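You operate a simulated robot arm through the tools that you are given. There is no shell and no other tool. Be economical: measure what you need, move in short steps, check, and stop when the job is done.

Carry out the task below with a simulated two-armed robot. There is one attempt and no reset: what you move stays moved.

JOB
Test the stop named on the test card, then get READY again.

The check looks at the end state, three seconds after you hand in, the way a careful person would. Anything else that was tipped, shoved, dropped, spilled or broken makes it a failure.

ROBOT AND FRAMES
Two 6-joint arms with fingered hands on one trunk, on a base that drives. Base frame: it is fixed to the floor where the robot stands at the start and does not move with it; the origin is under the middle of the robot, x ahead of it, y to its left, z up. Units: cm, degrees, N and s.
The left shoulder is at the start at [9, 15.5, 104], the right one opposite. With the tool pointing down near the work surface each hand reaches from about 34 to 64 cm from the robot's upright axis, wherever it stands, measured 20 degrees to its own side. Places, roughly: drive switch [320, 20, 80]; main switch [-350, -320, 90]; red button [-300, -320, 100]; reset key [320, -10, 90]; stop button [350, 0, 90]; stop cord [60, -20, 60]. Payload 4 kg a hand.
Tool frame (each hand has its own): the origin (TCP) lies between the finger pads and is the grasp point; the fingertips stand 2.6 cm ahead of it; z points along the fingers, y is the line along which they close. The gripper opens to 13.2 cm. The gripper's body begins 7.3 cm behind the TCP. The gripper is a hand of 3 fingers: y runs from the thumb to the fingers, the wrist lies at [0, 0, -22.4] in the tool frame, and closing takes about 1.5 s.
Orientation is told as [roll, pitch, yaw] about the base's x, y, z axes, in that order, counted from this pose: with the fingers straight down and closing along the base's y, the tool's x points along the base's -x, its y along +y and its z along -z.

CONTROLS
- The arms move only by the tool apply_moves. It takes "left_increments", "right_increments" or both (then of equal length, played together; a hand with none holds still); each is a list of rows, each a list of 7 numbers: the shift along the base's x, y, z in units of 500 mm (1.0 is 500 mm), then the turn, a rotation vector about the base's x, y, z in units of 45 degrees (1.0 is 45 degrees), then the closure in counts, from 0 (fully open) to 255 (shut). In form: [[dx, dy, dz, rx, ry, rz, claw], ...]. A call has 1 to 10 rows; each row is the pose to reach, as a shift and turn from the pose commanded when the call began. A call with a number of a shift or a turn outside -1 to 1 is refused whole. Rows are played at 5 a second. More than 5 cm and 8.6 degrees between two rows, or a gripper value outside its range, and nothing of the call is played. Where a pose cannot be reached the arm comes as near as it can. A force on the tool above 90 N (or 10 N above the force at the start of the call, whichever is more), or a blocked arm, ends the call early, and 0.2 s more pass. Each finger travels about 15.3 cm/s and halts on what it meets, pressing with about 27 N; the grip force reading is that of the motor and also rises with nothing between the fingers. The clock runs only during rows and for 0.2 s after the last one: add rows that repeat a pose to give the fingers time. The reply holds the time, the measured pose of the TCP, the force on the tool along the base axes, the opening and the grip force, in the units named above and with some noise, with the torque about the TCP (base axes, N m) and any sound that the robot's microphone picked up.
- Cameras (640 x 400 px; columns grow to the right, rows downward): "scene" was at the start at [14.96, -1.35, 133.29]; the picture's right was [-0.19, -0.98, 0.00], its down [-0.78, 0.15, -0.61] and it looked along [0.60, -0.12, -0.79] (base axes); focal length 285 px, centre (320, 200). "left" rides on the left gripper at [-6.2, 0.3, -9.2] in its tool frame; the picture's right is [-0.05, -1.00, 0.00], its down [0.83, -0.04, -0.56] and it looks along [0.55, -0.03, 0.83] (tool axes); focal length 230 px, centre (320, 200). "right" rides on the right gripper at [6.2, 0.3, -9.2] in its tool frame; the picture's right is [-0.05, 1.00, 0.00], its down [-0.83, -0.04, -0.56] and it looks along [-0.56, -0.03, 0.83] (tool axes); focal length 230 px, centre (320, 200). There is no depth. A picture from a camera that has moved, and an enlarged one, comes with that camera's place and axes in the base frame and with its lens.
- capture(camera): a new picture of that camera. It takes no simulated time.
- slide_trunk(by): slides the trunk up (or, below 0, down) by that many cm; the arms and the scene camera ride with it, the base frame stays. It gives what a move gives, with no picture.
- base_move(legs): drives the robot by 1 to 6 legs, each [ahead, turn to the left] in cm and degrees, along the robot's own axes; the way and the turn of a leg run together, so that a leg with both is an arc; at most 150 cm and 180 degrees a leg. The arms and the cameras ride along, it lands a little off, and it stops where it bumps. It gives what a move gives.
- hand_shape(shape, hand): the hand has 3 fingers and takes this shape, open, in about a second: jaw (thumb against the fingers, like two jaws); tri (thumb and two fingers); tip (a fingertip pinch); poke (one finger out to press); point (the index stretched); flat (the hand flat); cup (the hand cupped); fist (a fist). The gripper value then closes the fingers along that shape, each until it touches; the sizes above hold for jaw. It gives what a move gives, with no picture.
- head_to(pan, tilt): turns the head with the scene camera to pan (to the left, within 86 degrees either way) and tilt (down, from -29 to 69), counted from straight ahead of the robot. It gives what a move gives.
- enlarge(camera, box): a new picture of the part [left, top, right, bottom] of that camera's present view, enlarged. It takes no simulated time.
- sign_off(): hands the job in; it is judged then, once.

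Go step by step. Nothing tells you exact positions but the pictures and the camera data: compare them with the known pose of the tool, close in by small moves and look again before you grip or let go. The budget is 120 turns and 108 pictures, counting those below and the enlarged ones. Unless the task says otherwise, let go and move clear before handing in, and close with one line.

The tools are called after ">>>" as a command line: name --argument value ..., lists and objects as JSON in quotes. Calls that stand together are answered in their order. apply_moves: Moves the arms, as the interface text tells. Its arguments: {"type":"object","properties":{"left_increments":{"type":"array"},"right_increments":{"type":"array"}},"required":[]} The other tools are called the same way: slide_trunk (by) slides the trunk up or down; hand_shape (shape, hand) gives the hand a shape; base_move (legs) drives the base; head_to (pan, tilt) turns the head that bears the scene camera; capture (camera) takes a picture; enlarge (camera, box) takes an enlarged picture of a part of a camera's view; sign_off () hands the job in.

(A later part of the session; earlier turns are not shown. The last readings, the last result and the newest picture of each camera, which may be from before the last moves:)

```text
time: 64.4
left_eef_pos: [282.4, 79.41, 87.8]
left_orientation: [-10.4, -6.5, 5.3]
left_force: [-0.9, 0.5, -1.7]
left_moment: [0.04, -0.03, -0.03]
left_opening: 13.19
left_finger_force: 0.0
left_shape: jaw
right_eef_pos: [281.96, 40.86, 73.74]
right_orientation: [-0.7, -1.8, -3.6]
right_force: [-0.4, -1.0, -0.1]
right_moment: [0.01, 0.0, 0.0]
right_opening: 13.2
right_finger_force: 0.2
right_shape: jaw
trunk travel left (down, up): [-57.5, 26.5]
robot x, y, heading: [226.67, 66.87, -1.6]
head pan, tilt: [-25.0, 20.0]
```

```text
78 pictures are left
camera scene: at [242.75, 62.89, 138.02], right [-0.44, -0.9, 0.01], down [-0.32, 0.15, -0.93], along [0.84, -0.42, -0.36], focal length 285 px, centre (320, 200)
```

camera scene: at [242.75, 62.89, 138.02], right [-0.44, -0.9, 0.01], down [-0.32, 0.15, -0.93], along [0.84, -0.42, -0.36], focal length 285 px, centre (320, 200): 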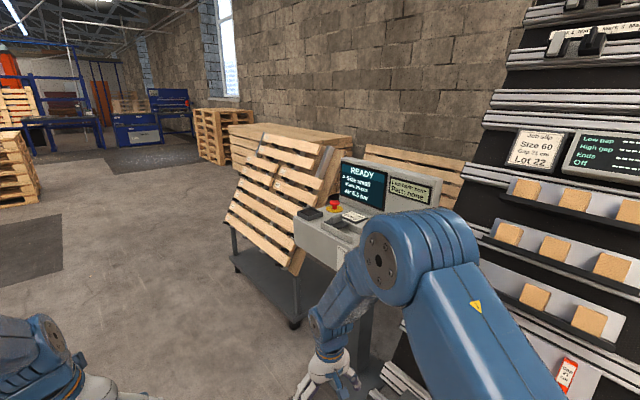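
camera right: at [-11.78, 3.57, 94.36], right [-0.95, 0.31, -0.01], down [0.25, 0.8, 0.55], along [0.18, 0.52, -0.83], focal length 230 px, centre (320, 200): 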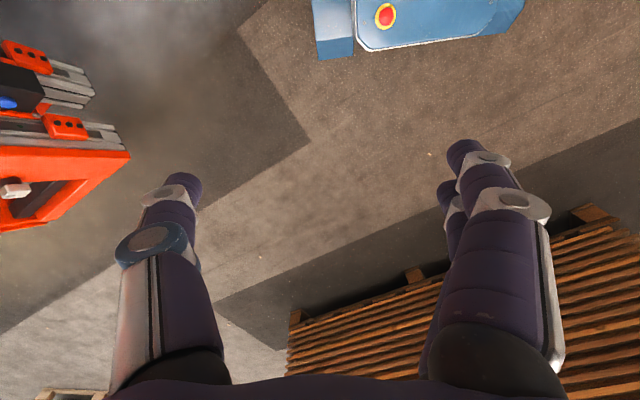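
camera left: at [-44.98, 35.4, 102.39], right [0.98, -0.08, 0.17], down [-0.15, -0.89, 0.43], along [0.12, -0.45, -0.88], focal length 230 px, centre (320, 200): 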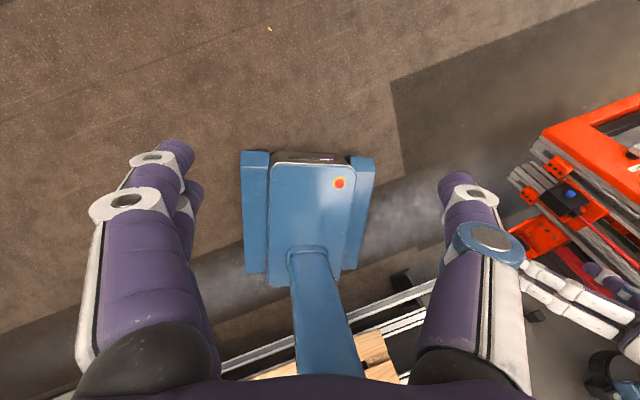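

>>> enlarge --camera "scene" --box '[290, 150, 450, 250]'

>>> enlarge --camera "scene" --box '[320, 190, 384, 230]'

>>> enlarge --camera "scene" --box '[500, 0, 640, 88]'

```text
4.00 times, centred on (370, 200) of scene
camera zoom: at [242.75, 62.89, 138.02], right [-0.44, -0.9, 0.01], down [-0.32, 0.15, -0.93], along [0.84, -0.42, -0.36], focal length 1139 px, centre (120, 200)
```

zoom: 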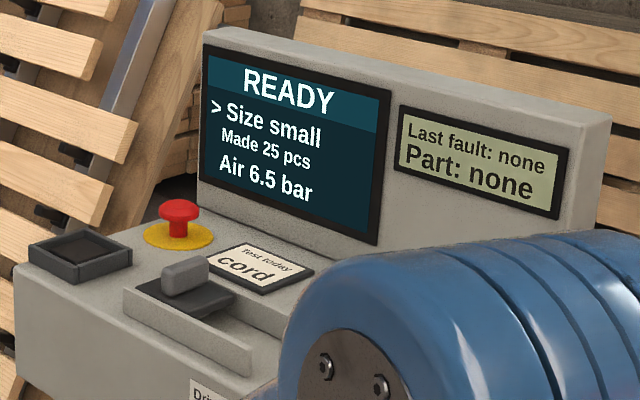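

```text
10.00 times, centred on (352, 210) of scene
camera zoom: at [242.75, 62.89, 138.02], right [-0.44, -0.9, 0.01], down [-0.32, 0.15, -0.93], along [0.84, -0.42, -0.36], focal length 2847 px, centre (0, 100)
```

zoom: 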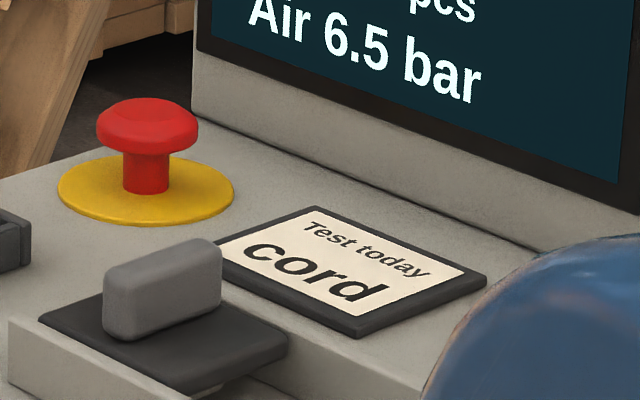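

```text
4.55 times, centred on (570, 44) of scene
camera zoom: at [242.75, 62.89, 138.02], right [-0.44, -0.9, 0.01], down [-0.32, 0.15, -0.93], along [0.84, -0.42, -0.36], focal length 1294 px, centre (-816, 909)
```

zoom: 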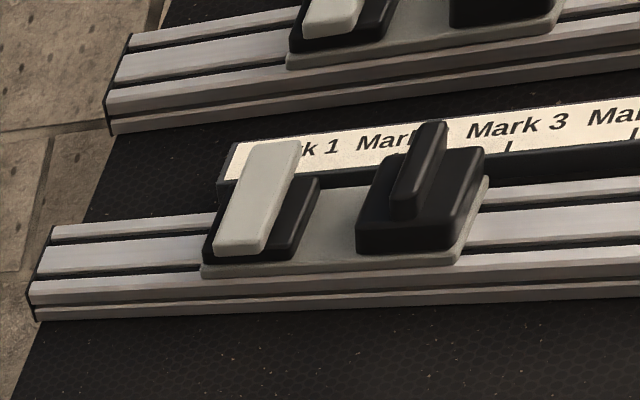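

The card says "Test today: cord". Before going back I look at the console's front for the key and drive switch and their present state.

>>> base_move --legs '[[45, 0], [0, -55]]'

>>> head_to --pan -10 --tilt 35

>>> capture --camera "scene"

```text
time: 69.8
left_eef_pos: [314.07, 27.28, 87.66]
left_orientation: [-10.5, -6.4, -49.6]
left_force: [-0.7, -0.6, -0.7]
left_moment: [-0.01, 0.02, -0.01]
left_opening: 13.2
left_finger_force: 0.0
left_shape: jaw
right_eef_pos: [282.36, 5.84, 73.54]
right_orientation: [-0.5, -1.6, -58.7]
right_force: [0.3, 0.1, -0.1]
right_moment: [-0.01, 0.0, -0.01]
right_opening: 13.2
right_finger_force: 0.0
right_shape: jaw
trunk travel left (down, up): [-57.5, 26.5]
robot x, y, heading: [272.81, 66.31, -56.2]
head pan, tilt: [-25.0, 20.0]
```

```text
time: 70.6
left_eef_pos: [313.35, 28.71, 88.7]
left_orientation: [-10.5, -7.5, -49.6]
left_force: [0.2, 0.4, 0.4]
left_moment: [-0.04, -0.01, -0.03]
left_opening: 13.19
left_finger_force: 0.1
left_shape: jaw
right_eef_pos: [281.61, 6.88, 74.63]
right_orientation: [-0.5, -2.7, -58.7]
right_force: [0.2, 0.1, 0.5]
right_moment: [-0.01, -0.04, 0.02]
right_opening: 13.21
right_finger_force: 0.0
right_shape: jaw
trunk travel left (down, up): [-57.5, 26.5]
robot x, y, heading: [272.39, 66.17, -56.1]
head pan, tilt: [-10.0, 35.0]
```

```text
74 pictures are left
camera scene: at [280.5, 52.2, 135.64], right [-0.92, -0.4, 0.0], down [-0.24, 0.54, -0.81], along [0.32, -0.74, -0.59], focal length 285 px, centre (320, 200)
```

scene: 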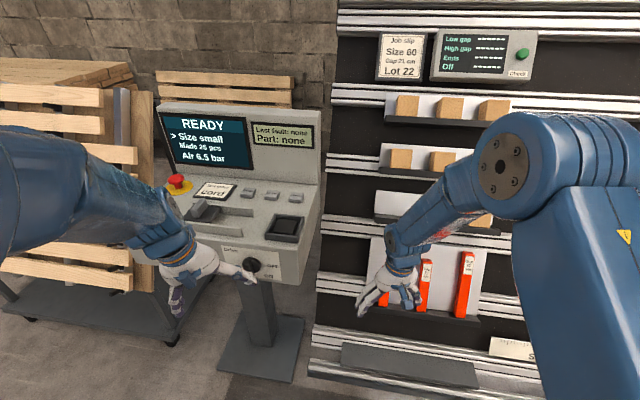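

>>> enlarge --camera "scene" --box '[150, 160, 330, 290]'

>>> capture --camera "left"

```text
3.08 times, centred on (240, 225) of scene
camera zoom: at [280.5, 52.2, 135.64], right [-0.92, -0.4, 0.0], down [-0.24, 0.54, -0.81], along [0.32, -0.74, -0.59], focal length 876 px, centre (566, 123)
```

zoom: 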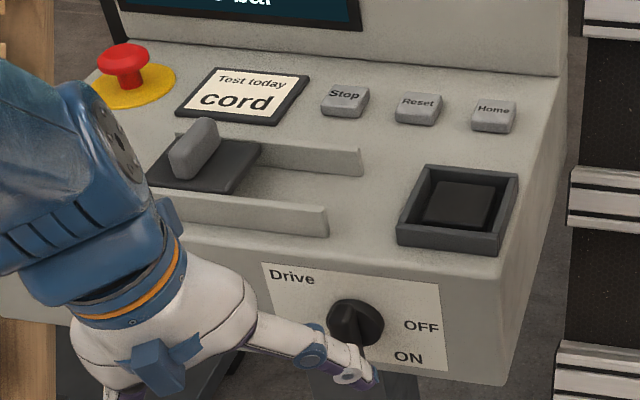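

```text
72 pictures are left
camera left: at [317.87, 26.3, 98.5], right [-0.73, -0.66, 0.19], down [-0.54, 0.72, 0.44], along [-0.42, 0.22, -0.88], focal length 230 px, centre (320, 200)
```

left: 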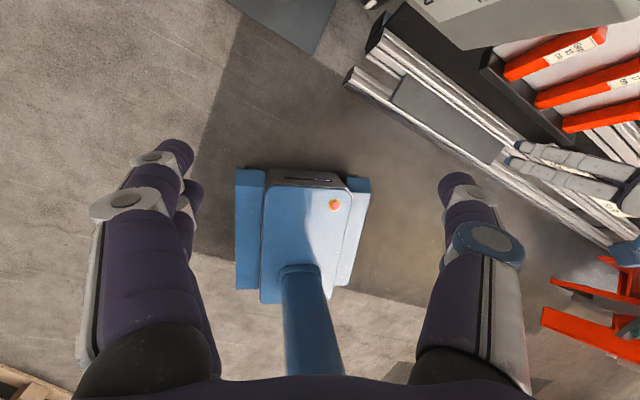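

The console has Stop/Reset/Home keys and a Drive switch; screen says READY. I now go back along the lane to the cord end of the machine.

>>> base_move --legs '[[-40, 0], [0, 61], [-120, 0], [-115, 0]]'

>>> head_to --pan -30 --tilt 25

>>> capture --camera "scene"

```text
time: 87.0
left_eef_pos: [71.32, 99.43, 88.56]
left_orientation: [-10.5, -7.4, 10.6]
left_force: [-0.3, 0.3, 0.2]
left_moment: [-0.02, 0.0, -0.04]
left_opening: 13.21
left_finger_force: 0.0
left_shape: jaw
right_eef_pos: [74.48, 61.03, 74.57]
right_orientation: [-0.4, -2.5, 1.8]
right_force: [-0.1, 0.0, 0.1]
right_moment: [0.02, 0.01, 0.0]
right_opening: 13.2
right_finger_force: 0.1
right_shape: jaw
trunk travel left (down, up): [-57.5, 26.5]
robot x, y, heading: [18.65, 83.05, 4.0]
head pan, tilt: [-10.0, 35.0]
```

```text
time: 87.8
left_eef_pos: [69.79, 99.49, 89.7]
left_orientation: [-10.6, -8.5, 10.8]
left_force: [0.3, 0.2, 0.5]
left_moment: [0.0, -0.01, -0.02]
left_opening: 13.18
left_finger_force: 0.0
left_shape: jaw
right_eef_pos: [73.12, 61.05, 75.43]
right_orientation: [-0.4, -3.8, 1.7]
right_force: [-0.4, 0.0, 0.0]
right_moment: [-0.01, 0.01, 0.0]
right_opening: 13.2
right_finger_force: 0.1
right_shape: jaw
trunk travel left (down, up): [-57.5, 26.5]
robot x, y, heading: [18.16, 82.85, 3.9]
head pan, tilt: [-30.0, 25.0]
```

```text
71 pictures are left
camera scene: at [34.19, 79.47, 137.21], right [-0.44, -0.9, 0.01], down [-0.4, 0.18, -0.9], along [0.81, -0.4, -0.44], focal length 285 px, centre (320, 200)
```

scene: 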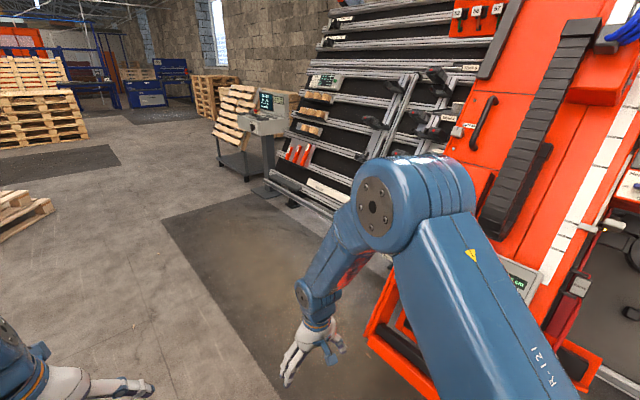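

Now I turn toward the machine's end and look at the cord and its switch.

>>> base_move --legs '[[0, -60]]'

>>> head_to --pan 0 --tilt 40

>>> capture --camera "scene"

```text
time: 91.1
left_eef_pos: [58.61, 46.49, 89.52]
left_orientation: [-10.5, -8.5, -49.1]
left_force: [-0.1, 0.9, -0.1]
left_moment: [-0.01, 0.0, 0.04]
left_opening: 13.21
left_finger_force: 0.2
left_shape: jaw
right_eef_pos: [27.17, 24.23, 75.52]
right_orientation: [-0.3, -3.7, -58.2]
right_force: [0.2, 0.7, 0.0]
right_moment: [0.0, 0.0, 0.01]
right_opening: 13.2
right_finger_force: 0.1
right_shape: jaw
trunk travel left (down, up): [-57.5, 26.5]
robot x, y, heading: [19.44, 82.79, -56.0]
head pan, tilt: [-30.0, 25.0]
```

```text
time: 92.0
left_eef_pos: [58.08, 47.72, 90.39]
left_orientation: [-10.7, -9.6, -49.1]
left_force: [0.2, -1.1, 0.3]
left_moment: [-0.01, 0.04, 0.0]
left_opening: 13.21
left_finger_force: 0.0
left_shape: jaw
right_eef_pos: [26.6, 25.26, 76.33]
right_orientation: [-0.3, -4.7, -58.1]
right_force: [0.3, 0.3, -0.8]
right_moment: [0.0, 0.02, 0.01]
right_opening: 13.18
right_finger_force: 0.0
right_shape: jaw
trunk travel left (down, up): [-57.5, 26.5]
robot x, y, heading: [19.39, 82.8, -55.9]
head pan, tilt: [0.0, 40.0]
```

```text
70 pictures are left
camera scene: at [28.38, 69.86, 134.85], right [-0.83, -0.56, 0.0], down [-0.37, 0.54, -0.75], along [0.42, -0.62, -0.66], focal length 285 px, centre (320, 200)
```

scene: 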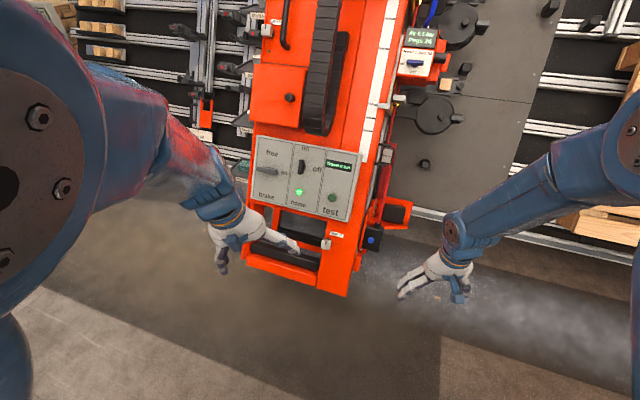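

The switch with the blue reset is at about (55,-8,43) and agrees with earlier rays. I enlarge to see the cord.

>>> enlarge --camera "scene" --box '[320, 130, 432, 270]'

>>> enlarge --camera "scene" --box '[240, 120, 368, 250]'

```text
2.86 times, centred on (376, 200) of scene
camera zoom: at [28.38, 69.86, 134.85], right [-0.83, -0.56, 0.0], down [-0.37, 0.54, -0.75], along [0.42, -0.62, -0.66], focal length 814 px, centre (160, 200)
```

zoom: 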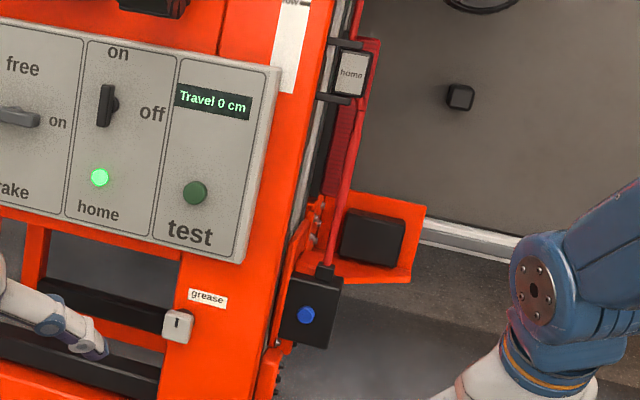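

```text
3.08 times, centred on (304, 185) of scene
camera zoom: at [28.38, 69.86, 134.85], right [-0.83, -0.56, 0.0], down [-0.37, 0.54, -0.75], along [0.42, -0.62, -0.66], focal length 876 px, centre (369, 246)
```

zoom: 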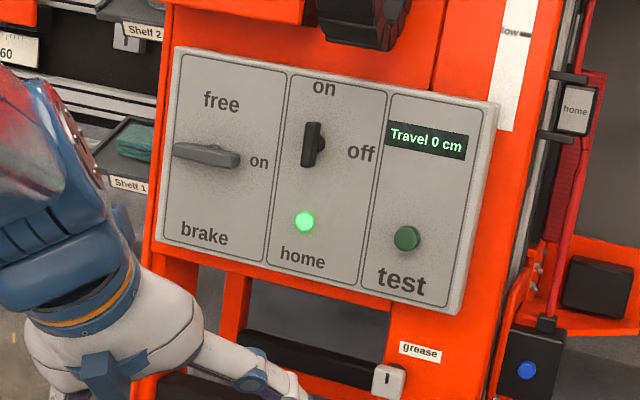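

The cord runs up from the switch roughly through (57,-21,57) and (59,-30,71). I return to near my starting place, coming from behind with the arms clear.

>>> base_move --legs '[[20, 0], [0, 86], [-85, 0]]'

>>> head_to --pan -20 --tilt 35

>>> capture --camera "scene"

```text
time: 98.3
left_eef_pos: [61.97, 99.92, 92.36]
left_orientation: [-10.9, -11.6, 37.5]
left_force: [-0.6, 0.0, 0.5]
left_moment: [0.0, -0.04, 0.0]
left_opening: 13.18
left_finger_force: 0.0
left_shape: jaw
right_eef_pos: [82.65, 67.03, 78.21]
right_orientation: [-0.4, -6.6, 28.0]
right_force: [-0.4, 0.3, -0.2]
right_moment: [0.02, -0.04, -0.01]
right_opening: 13.19
right_finger_force: 0.0
right_shape: jaw
trunk travel left (down, up): [-57.5, 26.5]
robot x, y, heading: [27.28, 63.81, 28.3]
head pan, tilt: [0.0, 40.0]
stopped in leg 3: the robot was blocked; the commanded pose is now the measured one
```

```text
time: 99.2
left_eef_pos: [62.29, 99.83, 92.09]
left_orientation: [-10.9, -11.5, 37.3]
left_force: [0.7, 0.5, -0.3]
left_moment: [-0.01, 0.0, -0.02]
left_opening: 13.2
left_finger_force: 0.0
left_shape: jaw
right_eef_pos: [83.1, 66.99, 77.95]
right_orientation: [-0.2, -6.6, 28.0]
right_force: [0.3, 0.2, 0.5]
right_moment: [0.01, 0.02, -0.01]
right_opening: 13.2
right_finger_force: 0.1
right_shape: jaw
trunk travel left (down, up): [-57.5, 26.5]
robot x, y, heading: [27.45, 63.52, 28.3]
head pan, tilt: [-20.0, 35.0]
```

```text
67 pictures are left
camera scene: at [43.23, 68.76, 135.59], right [0.15, -0.99, 0.01], down [-0.58, -0.09, -0.81], along [0.8, 0.12, -0.59], focal length 285 px, centre (320, 200)
```

scene: 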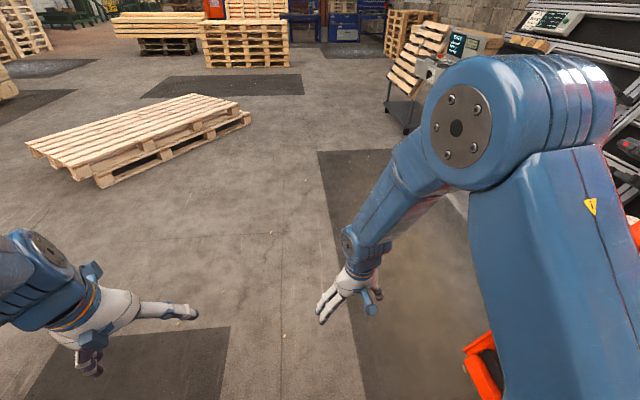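

The stop in open floor seems to be spurious; I repeat the reverse leg.

>>> base_move --legs '[[-82, 0]]'

>>> base_move --legs '[[0, -63]]'

>>> head_to --pan 0 --tilt 35

>>> capture --camera "scene"

```text
time: 103.5
left_eef_pos: [-10.22, 60.54, 92.16]
left_orientation: [-10.9, -11.5, 38.1]
left_force: [0.2, -0.1, 0.2]
left_moment: [0.01, -0.02, 0.01]
left_opening: 13.18
left_finger_force: 0.0
left_shape: jaw
right_eef_pos: [10.95, 27.95, 78.16]
right_orientation: [-0.3, -6.6, 28.9]
right_force: [0.1, -0.1, -0.4]
right_moment: [0.03, -0.03, 0.03]
right_opening: 13.19
right_finger_force: 0.0
right_shape: jaw
trunk travel left (down, up): [-57.5, 26.5]
robot x, y, heading: [-44.38, 24.07, 29.5]
head pan, tilt: [-20.0, 35.0]
```

```text
time: 106.9
left_eef_pos: [2.45, 11.32, 92.2]
left_orientation: [-11.0, -11.3, -24.9]
left_force: [0.0, -0.1, 0.4]
left_moment: [0.03, 0.01, 0.01]
left_opening: 13.18
left_finger_force: 0.1
left_shape: jaw
right_eef_pos: [-16.64, -22.43, 78.86]
right_orientation: [-0.2, -7.7, -34.3]
right_force: [0.0, 0.0, 0.6]
right_moment: [0.0, 0.0, 0.0]
right_opening: 13.22
right_finger_force: 0.0
right_shape: jaw
trunk travel left (down, up): [-57.5, 26.5]
robot x, y, heading: [-43.82, 24.18, -33.9]
head pan, tilt: [-20.0, 35.0]
```

```text
time: 107.7
left_eef_pos: [0.61, 12.95, 90.56]
left_orientation: [-10.4, -8.6, -24.8]
left_force: [0.0, 0.1, 0.0]
left_moment: [-0.02, 0.01, -0.02]
left_opening: 13.18
left_finger_force: 0.0
left_shape: jaw
right_eef_pos: [-17.57, -21.56, 79.86]
right_orientation: [-0.1, -8.6, -34.2]
right_force: [0.4, 0.5, -0.2]
right_moment: [-0.05, -0.02, 0.01]
right_opening: 13.2
right_finger_force: 0.0
right_shape: jaw
trunk travel left (down, up): [-57.5, 26.5]
robot x, y, heading: [-43.6, 24.56, -33.8]
head pan, tilt: [0.0, 35.0]
```

```text
66 pictures are left
camera scene: at [-30.14, 15.63, 135.61], right [-0.56, -0.83, 0.0], down [-0.49, 0.33, -0.81], along [0.67, -0.45, -0.59], focal length 285 px, centre (320, 200)
```

scene: 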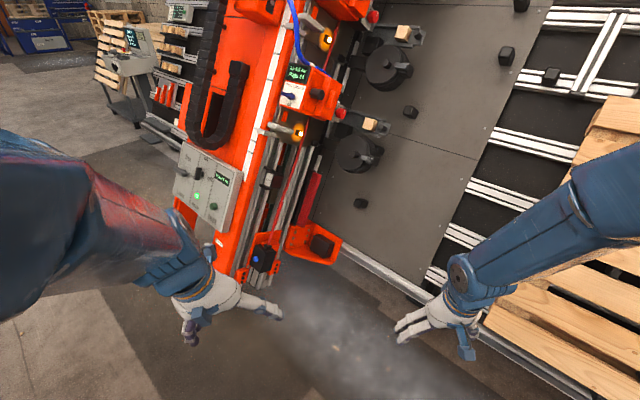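

Clear view of the machine end now. I go ahead and turn to face +x.

>>> base_move --legs '[[43, 0]]'

>>> base_move --legs '[[0, 34]]'

>>> head_to --pan -10 --tilt 45

>>> capture --camera "scene"

```text
time: 110.4
left_eef_pos: [36.3, -11.3, 90.58]
left_orientation: [-10.4, -8.5, -25.1]
left_force: [-0.4, -0.3, -0.2]
left_moment: [-0.01, 0.02, -0.04]
left_opening: 13.22
left_finger_force: 0.1
left_shape: jaw
right_eef_pos: [18.18, -45.64, 79.84]
right_orientation: [-0.1, -8.6, -34.3]
right_force: [0.1, -0.1, 0.5]
right_moment: [-0.03, -0.01, -0.03]
right_opening: 13.23
right_finger_force: 0.0
right_shape: jaw
trunk travel left (down, up): [-57.5, 26.5]
robot x, y, heading: [-8.12, 0.52, -34.0]
head pan, tilt: [0.0, 35.0]
```

```text
time: 112.5
left_eef_pos: [34.39, 15.71, 89.95]
left_orientation: [-10.5, -7.4, 8.9]
left_force: [0.2, 0.6, -0.2]
left_moment: [-0.03, -0.01, -0.01]
left_opening: 13.22
left_finger_force: 0.0
left_shape: jaw
right_eef_pos: [38.17, -23.05, 80.52]
right_orientation: [0.0, -9.6, -0.3]
right_force: [0.5, 0.5, -0.1]
right_moment: [0.0, -0.01, 0.0]
right_opening: 13.19
right_finger_force: 0.2
right_shape: jaw
trunk travel left (down, up): [-57.5, 26.5]
robot x, y, heading: [-7.59, 0.7, 0.0]
head pan, tilt: [0.0, 35.0]
```

```text
time: 113.2
left_eef_pos: [31.83, 16.02, 88.46]
left_orientation: [-10.2, -4.6, 8.9]
left_force: [0.8, 0.0, 0.4]
left_moment: [-0.03, 0.0, 0.02]
left_opening: 13.22
left_finger_force: 0.0
left_shape: jaw
right_eef_pos: [36.78, -22.9, 81.47]
right_orientation: [0.0, -10.7, -0.4]
right_force: [-0.2, 1.0, 0.5]
right_moment: [-0.02, 0.02, -0.01]
right_opening: 13.2
right_finger_force: 0.0
right_shape: jaw
trunk travel left (down, up): [-57.5, 26.5]
robot x, y, heading: [-7.8, 0.31, 0.1]
head pan, tilt: [-10.0, 45.0]
```

```text
65 pictures are left
camera scene: at [7.64, -0.84, 134.16], right [-0.17, -0.99, 0.0], down [-0.71, 0.12, -0.69], along [0.68, -0.12, -0.72], focal length 285 px, centre (320, 200)
```

scene: 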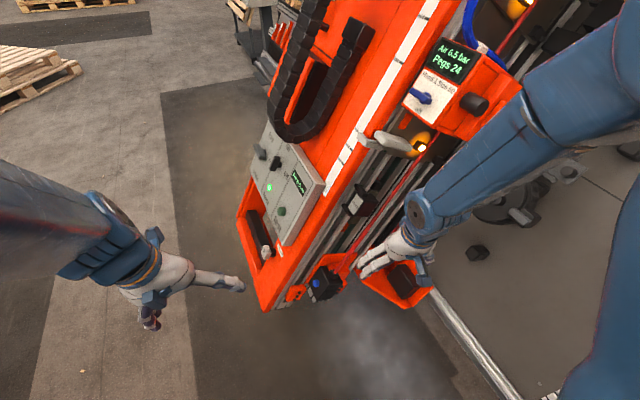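

I zoom on the cord from the head and from the right hand camera.

>>> enlarge --camera "scene" --box '[290, 140, 450, 310]'

>>> capture --camera "right"

```text
2.35 times, centred on (370, 225) of scene
camera zoom: at [7.64, -0.84, 134.16], right [-0.17, -0.99, 0.0], down [-0.71, 0.12, -0.69], along [0.68, -0.12, -0.72], focal length 670 px, centre (202, 141)
```

zoom: 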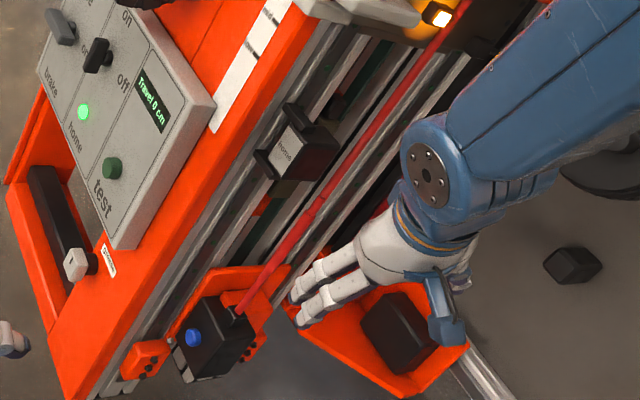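

```text
63 pictures are left
camera right: at [28.99, -22.42, 89.47], right [0.06, 1.0, 0.01], down [0.71, -0.05, 0.7], along [0.7, -0.03, -0.71], focal length 230 px, centre (320, 200)
```

right: 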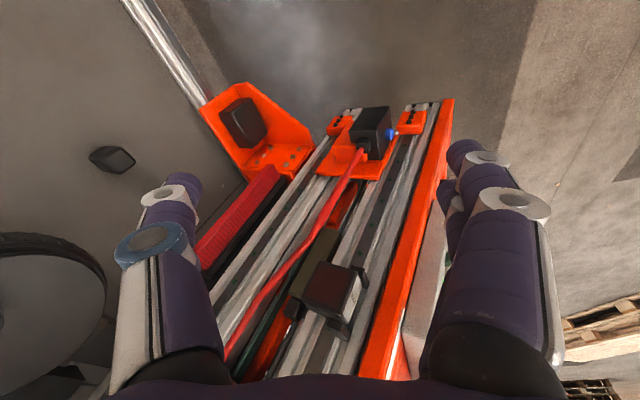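

I have the cord line: about (55.7,-20.4,60), direction (0.19,-0.52,0.84), clear of the rails toward me. I move 8 cm ahead and start turning the right hand so its fingers close across the cord.

>>> base_move --legs '[[8, 0]]'

>>> apply_moves --right_increments '[[0, 0.02, 0.04, 0, 0.12, 0, 0], [0, 0.04, 0.08, 0, 0.24, 0, 0], [0, 0.04, 0.08, 0, 0.24, 0, 0]]'

```text
time: 114.3
left_eef_pos: [39.53, 15.86, 89.51]
left_orientation: [-10.3, -6.3, 8.8]
left_force: [-0.5, 0.9, 1.2]
left_moment: [0.01, 0.02, -0.02]
left_opening: 13.2
left_finger_force: 0.1
left_shape: jaw
right_eef_pos: [44.11, -23.04, 81.66]
right_orientation: [0.0, -11.0, -0.4]
right_force: [-0.1, -0.4, -0.3]
right_moment: [0.05, 0.0, 0.03]
right_opening: 13.2
right_finger_force: 0.1
right_shape: jaw
trunk travel left (down, up): [-57.5, 26.5]
robot x, y, heading: [0.06, 0.1, 0.0]
head pan, tilt: [-10.0, 45.0]
```

```text
time: 115.1
left_eef_pos: [38.38, 15.93, 87.58]
left_orientation: [-9.9, -2.8, 8.9]
left_force: [0.2, 0.7, -0.9]
left_moment: [-0.03, 0.03, 0.01]
left_opening: 13.19
left_finger_force: 0.0
left_shape: jaw
right_eef_pos: [43.84, -21.15, 85.94]
right_orientation: [0.0, -0.3, -0.4]
right_force: [0.8, -0.1, 0.3]
right_moment: [0.01, 0.02, 0.0]
right_opening: 13.19
right_finger_force: 0.0
right_shape: jaw
trunk travel left (down, up): [-57.5, 26.5]
robot x, y, heading: [-0.06, 0.34, 0.4]
head pan, tilt: [-10.0, 45.0]
```

Orientation is square now. I turn the yaw −70° in two calls.

>>> apply_moves --right_increments '[[0, 0, 0, 0, 0, -0.17, 0], [0, 0, 0, 0, 0, -0.34, 0], [0, 0, 0, 0, 0, -0.51, 0], [0, 0, 0, 0, 0, -0.68, 0], [0, 0, 0, 0, 0, -0.85, 0], [0, 0, 0, 0, 0, -0.85, 0]]'

>>> apply_moves --right_increments '[[0, 0, 0, 0, 0, -0.17, 0], [0, 0, 0, 0, 0, -0.34, 0], [0, 0, 0, 0, 0, -0.51, 0], [0, 0, 0, 0, 0, -0.68, 0], [0, 0, 0, 0, 0, -0.7, 0], [0, 0, 0, 0, 0, -0.7, 0]]'

>>> capture --camera "scene"

```text
time: 116.5
left_eef_pos: [38.23, 16.01, 87.75]
left_orientation: [-9.8, -2.8, 8.9]
left_force: [0.0, -0.1, -0.3]
left_moment: [0.0, -0.02, 0.01]
left_opening: 13.21
left_finger_force: 0.1
left_shape: jaw
right_eef_pos: [43.75, -21.08, 85.97]
right_orientation: [-0.1, -0.6, -38.7]
right_force: [-0.6, 0.0, 0.0]
right_moment: [-0.01, 0.04, 0.02]
right_opening: 13.18
right_finger_force: 0.0
right_shape: jaw
trunk travel left (down, up): [-57.5, 26.5]
robot x, y, heading: [0.08, 0.36, -0.1]
head pan, tilt: [-10.0, 45.0]
```

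```text
time: 117.9
left_eef_pos: [38.24, 16.04, 87.69]
left_orientation: [-9.9, -2.8, 8.9]
left_force: [0.3, 0.2, 0.2]
left_moment: [0.01, 0.0, 0.03]
left_opening: 13.17
left_finger_force: 0.0
left_shape: jaw
right_eef_pos: [43.64, -21.04, 85.94]
right_orientation: [0.0, -0.6, -70.2]
right_force: [-0.4, -0.8, 0.1]
right_moment: [0.01, -0.03, -0.01]
right_opening: 13.22
right_finger_force: 0.2
right_shape: jaw
trunk travel left (down, up): [-57.5, 26.5]
robot x, y, heading: [0.02, 0.18, 0.2]
head pan, tilt: [-10.0, 45.0]
```

```text
62 pictures are left
camera scene: at [15.61, -1.03, 134.14], right [-0.17, -0.99, 0.0], down [-0.71, 0.12, -0.69], along [0.68, -0.12, -0.72], focal length 285 px, centre (320, 200)
```

scene: 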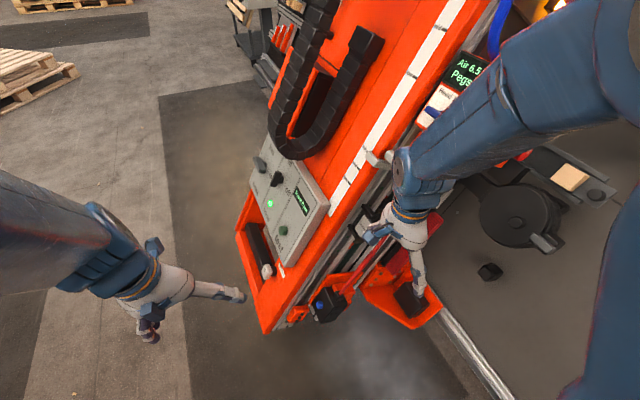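

The hand is square across the cord. I now tilt it 30° and bring it to a pre-grasp point just in front of the cord.

>>> apply_moves --right_increments '[[0.04, 0.03, -0.05, -0.1254, -0.0454, 0, 0], [0.08, 0.06, -0.1, -0.2508, -0.0908, 0, 0], [0.12, 0.08, -0.16, -0.376, -0.1362, 0, 0], [0.16, 0.1, -0.22, -0.5016, -0.1816, 0, 0], [0.2, 0.124, -0.28, -0.627, -0.227, 0, 0], [0.2, 0.124, -0.31, -0.627, -0.227, 0, 0], [0.2, 0.124, -0.31, -0.627, -0.227, 0, 0]]'

>>> capture --camera "scene"

>>> capture --camera "right"

```text
time: 118.8
left_eef_pos: [36.4, 16.94, 87.25]
left_orientation: [-10.6, -2.3, 9.0]
left_force: [0.4, -0.2, 1.0]
left_moment: [0.01, 0.02, -0.04]
left_opening: 13.2
left_finger_force: 0.0
left_shape: jaw
right_eef_pos: [50.43, -19.91, 78.28]
right_orientation: [2.4, -16.1, -75.2]
right_force: [-27.3, 52.7, 10.5]
right_moment: [0.65, -0.64, 4.82]
right_opening: 13.2
right_finger_force: 0.0
right_shape: jaw
right hand out of reach, approached as far as the arm can: row 3, 4
trunk travel left (down, up): [-57.5, 26.5]
robot x, y, heading: [-0.16, 0.31, 0.3]
head pan, tilt: [-10.0, 45.0]
stopped in row 4 (right hand): the force on the tool passed its limit at 105 N (the readings are from after the stop); the commanded pose is now the measured one
```

```text
61 pictures are left
camera scene: at [14.88, -0.22, 134.24], right [-0.17, -0.99, 0.01], down [-0.71, 0.11, -0.7], along [0.69, -0.12, -0.72], focal length 285 px, centre (320, 200)
```

scene: 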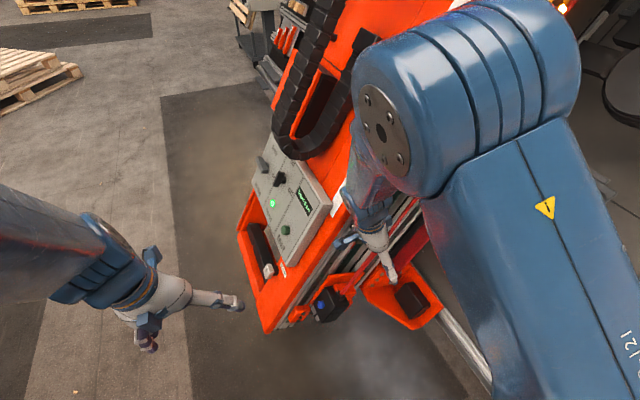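

```text
60 pictures are left
camera right: at [48.1, -11.68, 85.45], right [0.97, 0.22, 0.06], down [0.1, -0.64, 0.76], along [0.2, -0.74, -0.65], focal length 230 px, centre (320, 200)
```

right: 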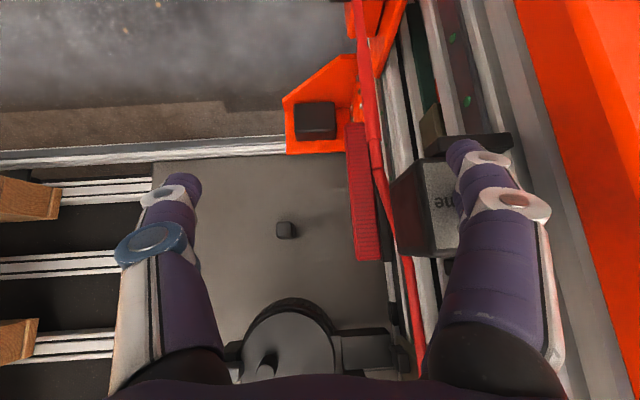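

The elbow re-folded and a finger met the home-sensor block. I back off at once, away and up, and undo the tilt.

>>> apply_moves --right_increments '[[-0.07, 0.02, 0.04, 0, 0, 0, 0], [-0.13, 0.02, 0.09, 0.09, 0.03, 0, 0], [-0.18, 0.0, 0.13, 0.18, 0.06, 0, 0], [-0.2, -0.02, 0.15, 0.3, 0.1, 0, 0], [-0.2, -0.02, 0.15, 0.36, 0.13, 0, 0]]'

>>> capture --camera "scene"

>>> capture --camera "right"

```text
time: 120.0
left_eef_pos: [37.06, 16.21, 87.14]
left_orientation: [-10.1, -1.8, 8.8]
left_force: [0.2, -0.2, -0.4]
left_moment: [0.03, 0.02, 0.01]
left_opening: 13.22
left_finger_force: 0.0
left_shape: jaw
right_eef_pos: [41.16, -21.24, 85.75]
right_orientation: [1.7, 0.4, -74.8]
right_force: [0.6, 0.8, 0.8]
right_moment: [0.03, -0.01, 0.01]
right_opening: 13.21
right_finger_force: 0.0
right_shape: jaw
right hand out of reach, approached as far as the arm can: row 1, 2
trunk travel left (down, up): [-57.5, 26.5]
robot x, y, heading: [0.27, 0.44, -0.1]
head pan, tilt: [-10.0, 45.0]
```

```text
59 pictures are left
camera scene: at [15.66, -1.11, 134.13], right [-0.17, -0.98, 0.0], down [-0.71, 0.12, -0.69], along [0.68, -0.12, -0.72], focal length 285 px, centre (320, 200)
```

scene: 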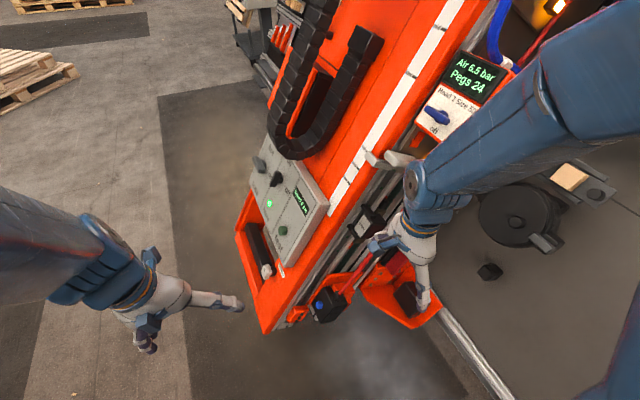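

```text
58 pictures are left
camera right: at [39.61, -15.34, 95.18], right [0.98, 0.21, 0.03], down [0.16, -0.82, 0.55], along [0.14, -0.53, -0.84], focal length 230 px, centre (320, 200)
```

right: 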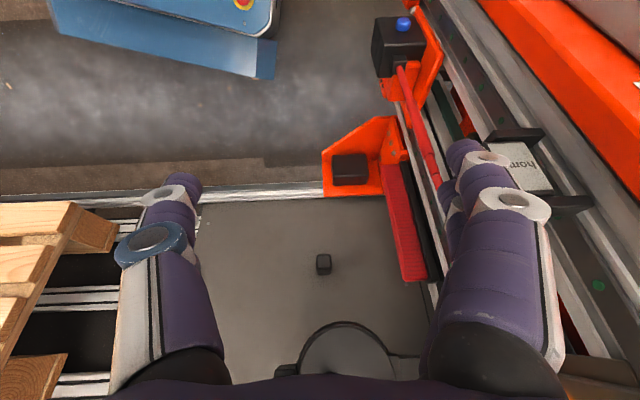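

The block is fine and its lamp still green. I'll come in lower on the cord (z≈55) with the palm leaning toward me, so the hand stays clear of the sensor block.

>>> apply_moves --right_increments '[[0.02, 0.06, -0.06, 0.05, -0.14, 0, 60], [0.04, 0.12, -0.12, 0.1, -0.28, 0, 128], [0.056, 0.18, -0.19, 0.151, -0.418, 0, 128], [0.056, 0.18, -0.19, 0.151, -0.418, 0, 128]]'

>>> capture --camera "scene"

>>> capture --camera "right"

```text
time: 121.0
left_eef_pos: [36.94, 16.51, 87.12]
left_orientation: [-10.3, -1.9, 8.8]
left_force: [-0.8, 0.0, 0.1]
left_moment: [0.0, -0.02, 0.0]
left_opening: 13.16
left_finger_force: 0.0
left_shape: jaw
right_eef_pos: [45.88, -13.83, 77.74]
right_orientation: [24.1, 7.7, -78.4]
right_force: [0.3, -0.2, 0.7]
right_moment: [-0.02, -0.05, -0.02]
right_opening: 6.58
right_finger_force: 0.0
right_shape: jaw
right hand out of reach, approached as far as the arm can: row 3, 4
trunk travel left (down, up): [-57.5, 26.5]
robot x, y, heading: [-0.0, 0.27, 0.3]
head pan, tilt: [-10.0, 45.0]
```

```text
57 pictures are left
camera scene: at [15.51, -0.87, 134.15], right [-0.17, -0.98, 0.0], down [-0.71, 0.12, -0.69], along [0.68, -0.12, -0.72], focal length 285 px, centre (320, 200)
```

scene: 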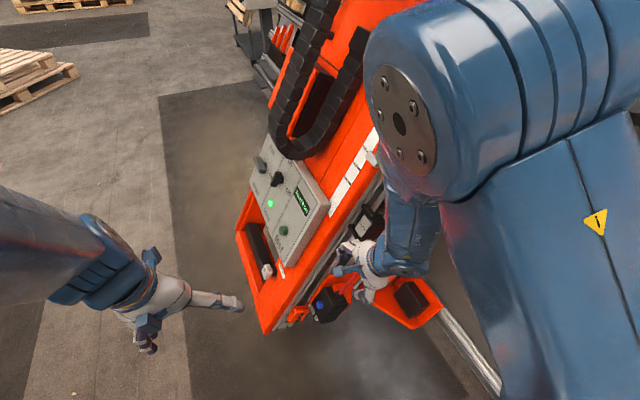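

```text
56 pictures are left
camera right: at [41.52, -9.68, 87.05], right [0.92, 0.08, 0.4], down [-0.08, -0.92, 0.37], along [0.4, -0.37, -0.84], focal length 230 px, centre (320, 200)
```

right: 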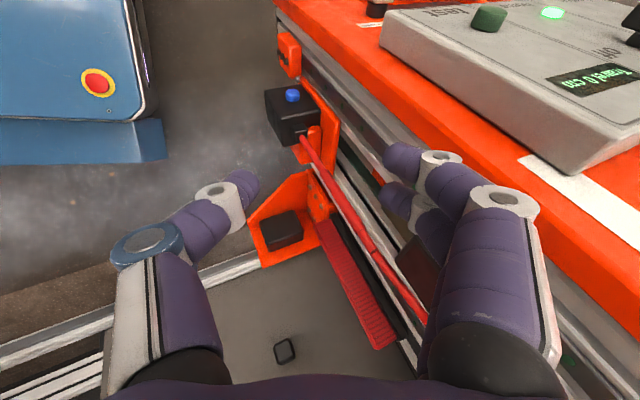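

I can see the cord between my fingers. I go on down in small steps.

>>> apply_moves --right_increments '[[0.03, 0.02, -0.07, 0, 0, 0, 128], [0.06, 0.04, -0.14, 0, 0, 0, 128], [0.08, 0.05, -0.2, 0, 0, 0, 128], [0.08, 0.05, -0.2, 0, 0, 0, 128]]'

>>> capture --camera "right"

```text
time: 122.0
left_eef_pos: [35.57, 16.34, 86.56]
left_orientation: [-9.5, 0.0, 9.1]
left_force: [-0.7, -0.4, 0.6]
left_moment: [-0.03, -0.02, 0.01]
left_opening: 13.21
left_finger_force: 0.0
left_shape: jaw
right_eef_pos: [49.09, -11.77, 66.24]
right_orientation: [21.7, 2.4, -75.3]
right_force: [-0.2, -0.1, 0.7]
right_moment: [-0.01, 0.03, -0.01]
right_opening: 6.56
right_finger_force: 0.1
right_shape: jaw
trunk travel left (down, up): [-57.5, 26.5]
robot x, y, heading: [0.3, 0.15, 0.2]
head pan, tilt: [-10.0, 45.0]
```

```text
55 pictures are left
camera right: at [44.57, -6.97, 75.22], right [0.91, 0.17, 0.37], down [-0.02, -0.89, 0.47], along [0.4, -0.43, -0.81], focal length 230 px, centre (320, 200)
```

right: 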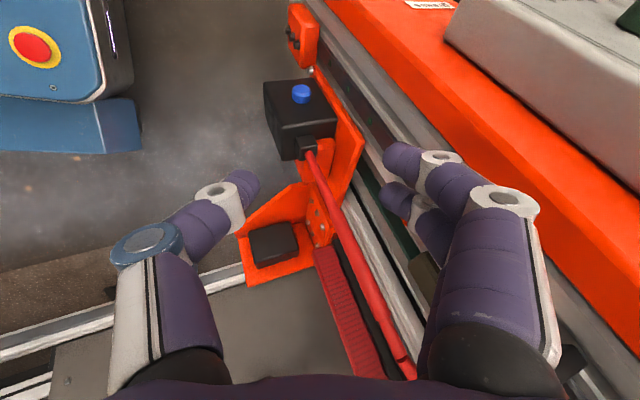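

The image centre (the TCP line) falls right on the cord, about 14 cm further along the view. I advance 9 cm of it and check.

>>> apply_moves --right_increments '[[0.036, -0.039, -0.073, 0, 0, 0, 128], [0.072, -0.077, -0.146, 0, 0, 0, 128], [0.072, -0.077, -0.146, 0, 0, 0, 128]]'

>>> capture --camera "right"

```text
time: 122.8
left_eef_pos: [35.81, 16.31, 86.58]
left_orientation: [-9.5, -0.1, 9.0]
left_force: [-0.9, 0.1, 0.1]
left_moment: [0.0, 0.01, 0.01]
left_opening: 13.19
left_finger_force: 0.1
left_shape: jaw
right_eef_pos: [52.63, -15.43, 58.93]
right_orientation: [21.5, 1.8, -74.5]
right_force: [0.2, 1.0, -0.3]
right_moment: [0.01, -0.01, 0.01]
right_opening: 6.61
right_finger_force: 0.1
right_shape: jaw
trunk travel left (down, up): [-57.5, 26.5]
robot x, y, heading: [0.42, 0.3, -0.1]
head pan, tilt: [-10.0, 45.0]
```

```text
54 pictures are left
camera right: at [47.98, -10.64, 67.85], right [0.91, 0.19, 0.36], down [-0.01, -0.88, 0.47], along [0.41, -0.43, -0.8], focal length 230 px, centre (320, 200)
```

right: 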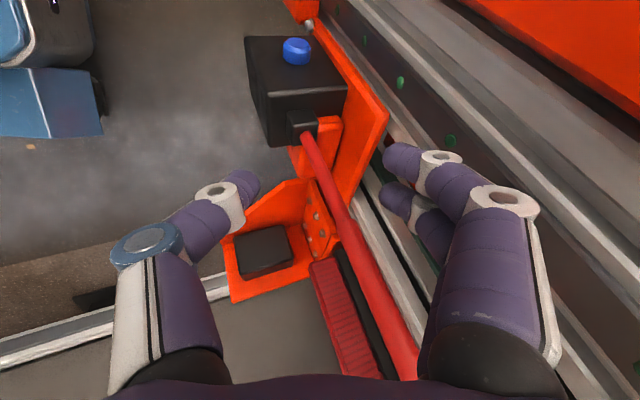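

>>> apply_moves --right_increments '[[0.032, -0.022, -0.04, 0, 0, 0, 128], [0.063, -0.044, -0.08, 0, 0, 0, 128], [0.063, -0.044, -0.08, 0, 0, 0, 128]]'

>>> capture --camera "right"

```text
time: 123.6
left_eef_pos: [35.62, 16.34, 86.56]
left_orientation: [-9.6, -0.1, 9.1]
left_force: [0.1, 0.2, -0.1]
left_moment: [-0.03, 0.0, -0.02]
left_opening: 13.2
left_finger_force: 0.1
left_shape: jaw
right_eef_pos: [55.78, -17.69, 54.91]
right_orientation: [21.5, 1.9, -74.4]
right_force: [-0.7, -0.6, 0.0]
right_moment: [-0.03, 0.01, 0.0]
right_opening: 6.6
right_finger_force: 0.0
right_shape: jaw
trunk travel left (down, up): [-57.5, 26.5]
robot x, y, heading: [0.33, 0.74, 0.1]
head pan, tilt: [-10.0, 45.0]
```

```text
53 pictures are left
camera right: at [51.2, -12.86, 63.9], right [0.91, 0.19, 0.36], down [-0.01, -0.88, 0.47], along [0.41, -0.43, -0.8], focal length 230 px, centre (320, 200)
```

right: 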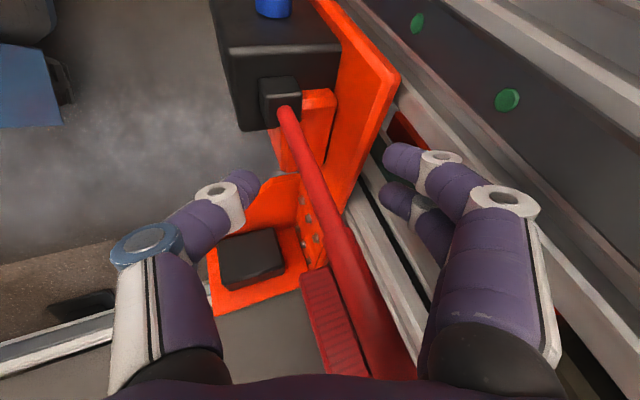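

The cord now lies between the fingers at TCP depth. I close the hand.

>>> apply_moves --right_increments '[[0, 0, 0, 0, 0, 0, 180], [0, 0, 0, 0, 0, 0, 230], [0, 0, 0, 0, 0, 0, 255], [0, 0, 0, 0, 0, 0, 255], [0, 0, 0, 0, 0, 0, 255]]'

>>> capture --camera "right"

```text
time: 124.8
left_eef_pos: [35.75, 16.22, 86.64]
left_orientation: [-9.5, -0.1, 8.8]
left_force: [0.3, 0.6, 0.4]
left_moment: [0.0, 0.01, 0.01]
left_opening: 13.21
left_finger_force: 0.0
left_shape: jaw
right_eef_pos: [55.87, -17.69, 54.94]
right_orientation: [21.4, 1.9, -74.4]
right_force: [2.0, 1.6, -1.0]
right_moment: [-0.01, -0.03, 0.05]
right_opening: 0.01
right_finger_force: 27.4
right_shape: jaw
trunk travel left (down, up): [-57.5, 26.5]
robot x, y, heading: [0.09, 0.36, 0.1]
head pan, tilt: [-10.0, 45.0]
```

```text
52 pictures are left
camera right: at [51.23, -12.86, 63.9], right [0.91, 0.19, 0.36], down [-0.01, -0.88, 0.47], along [0.41, -0.43, -0.8], focal length 230 px, centre (320, 200)
```

right: 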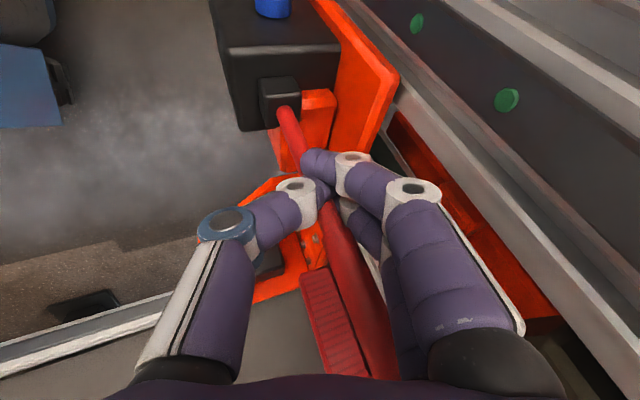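

The fingers closed in front of the cord without catching it. I open, go about 2.5 cm deeper, and look again.

>>> apply_moves --right_increments '[[0, 0, 0, 0, 0, 0, 128], [0, 0, 0, 0, 0, 0, 128], [0, 0, 0, 0, 0, 0, 128], [0.015, -0.01, -0.018, 0, 0, 0, 128], [0.03, -0.02, -0.036, 0, 0, 0, 128], [0.03, -0.02, -0.036, 0, 0, 0, 128]]'

>>> capture --camera "right"

```text
time: 126.2
left_eef_pos: [35.53, 16.27, 86.65]
left_orientation: [-9.4, -0.3, 9.0]
left_force: [-1.2, 0.2, -0.3]
left_moment: [-0.01, -0.02, 0.0]
left_opening: 13.2
left_finger_force: 0.1
left_shape: jaw
right_eef_pos: [57.35, -18.74, 53.17]
right_orientation: [21.2, 1.9, -74.5]
right_force: [-19.9, 3.5, 4.0]
right_moment: [-0.06, -0.54, 0.29]
right_opening: 5.78
right_finger_force: 0.0
right_shape: jaw
trunk travel left (down, up): [-57.5, 26.5]
robot x, y, heading: [0.06, 0.19, 0.3]
head pan, tilt: [-10.0, 45.0]
```

```text
51 pictures are left
camera right: at [52.76, -13.88, 62.17], right [0.91, 0.19, 0.36], down [-0.01, -0.88, 0.47], along [0.41, -0.43, -0.8], focal length 230 px, centre (320, 200)
```

right: 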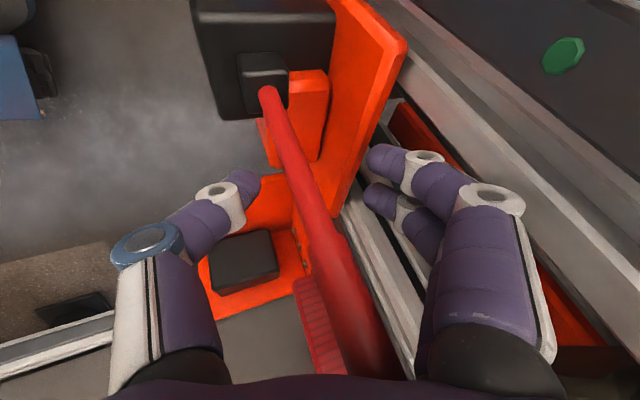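

A finger touches the rail side. I narrow the opening, shift slightly back toward me and go a little deeper.

>>> apply_moves --right_increments '[[-0.018, -0.006, 0, 0, 0, 0, 150], [-0.018, -0.006, 0, 0, 0, 0, 165], [-0.012, -0.018, -0.016, 0, 0, 0, 165], [-0.006, -0.03, -0.032, 0, 0, 0, 165], [-0.006, -0.03, -0.032, 0, 0, 0, 165]]'

>>> capture --camera "right"

```text
time: 127.4
left_eef_pos: [36.72, 16.75, 87.81]
left_orientation: [-11.1, -3.7, 8.8]
left_force: [-0.4, -0.2, 1.1]
left_moment: [0.02, 0.03, 0.02]
left_opening: 13.21
left_finger_force: 0.0
left_shape: jaw
right_eef_pos: [57.31, -19.12, 53.24]
right_orientation: [23.9, 1.4, -72.6]
right_force: [-29.1, 47.7, 47.7]
right_moment: [-4.91, -2.32, -0.62]
right_opening: 4.61
right_finger_force: 0.1
right_shape: jaw
trunk travel left (down, up): [-57.5, 26.5]
robot x, y, heading: [-0.08, -0.11, 1.0]
head pan, tilt: [-10.0, 45.0]
stopped in row 5 (right hand): the force on the tool passed its limit at 96 N (the readings are from after the stop); the commanded pose is now the measured one
```

```text
50 pictures are left
camera right: at [52.32, -14.43, 61.92], right [0.89, 0.21, 0.4], down [0.0, -0.88, 0.47], along [0.46, -0.42, -0.79], focal length 230 px, centre (320, 200)
```

right: 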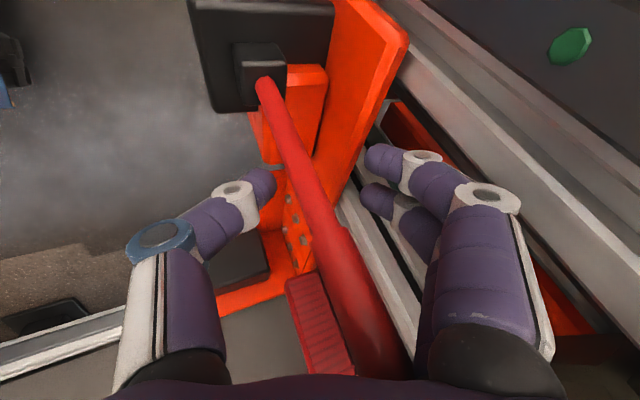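

That's the depth limit (fingers on the bed). I ease back 0.8 cm and close on the cord.

>>> apply_moves --right_increments '[[-0.008, 0.012, 0.01, 0, 0, 0, 165], [-0.008, 0.014, 0.012, 0, 0, 0, 200], [-0.008, 0.014, 0.012, 0, 0, 0, 240], [-0.008, 0.014, 0.012, 0, 0, 0, 255], [-0.008, 0.014, 0.012, 0, 0, 0, 255], [-0.008, 0.014, 0.012, 0, 0, 0, 255]]'

>>> capture --camera "right"

```text
time: 128.8
left_eef_pos: [35.68, 16.68, 86.56]
left_orientation: [-10.1, -0.6, 8.8]
left_force: [-0.2, -0.1, 1.2]
left_moment: [0.0, -0.02, -0.04]
left_opening: 13.2
left_finger_force: 0.1
left_shape: jaw
right_eef_pos: [57.41, -18.95, 53.17]
right_orientation: [23.3, 1.6, -73.5]
right_force: [4.8, 20.6, 1.4]
right_moment: [-1.69, 0.36, 0.06]
right_opening: 0.0
right_finger_force: 27.2
right_shape: jaw
trunk travel left (down, up): [-57.5, 26.5]
robot x, y, heading: [0.36, 0.44, 0.5]
head pan, tilt: [-10.0, 45.0]
```

```text
49 pictures are left
camera right: at [52.45, -14.21, 62.02], right [0.9, 0.2, 0.39], down [-0.01, -0.88, 0.47], along [0.44, -0.42, -0.79], focal length 230 px, centre (320, 200)
```

right: 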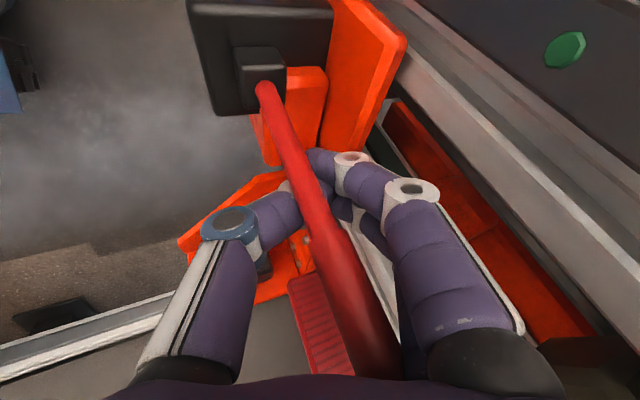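

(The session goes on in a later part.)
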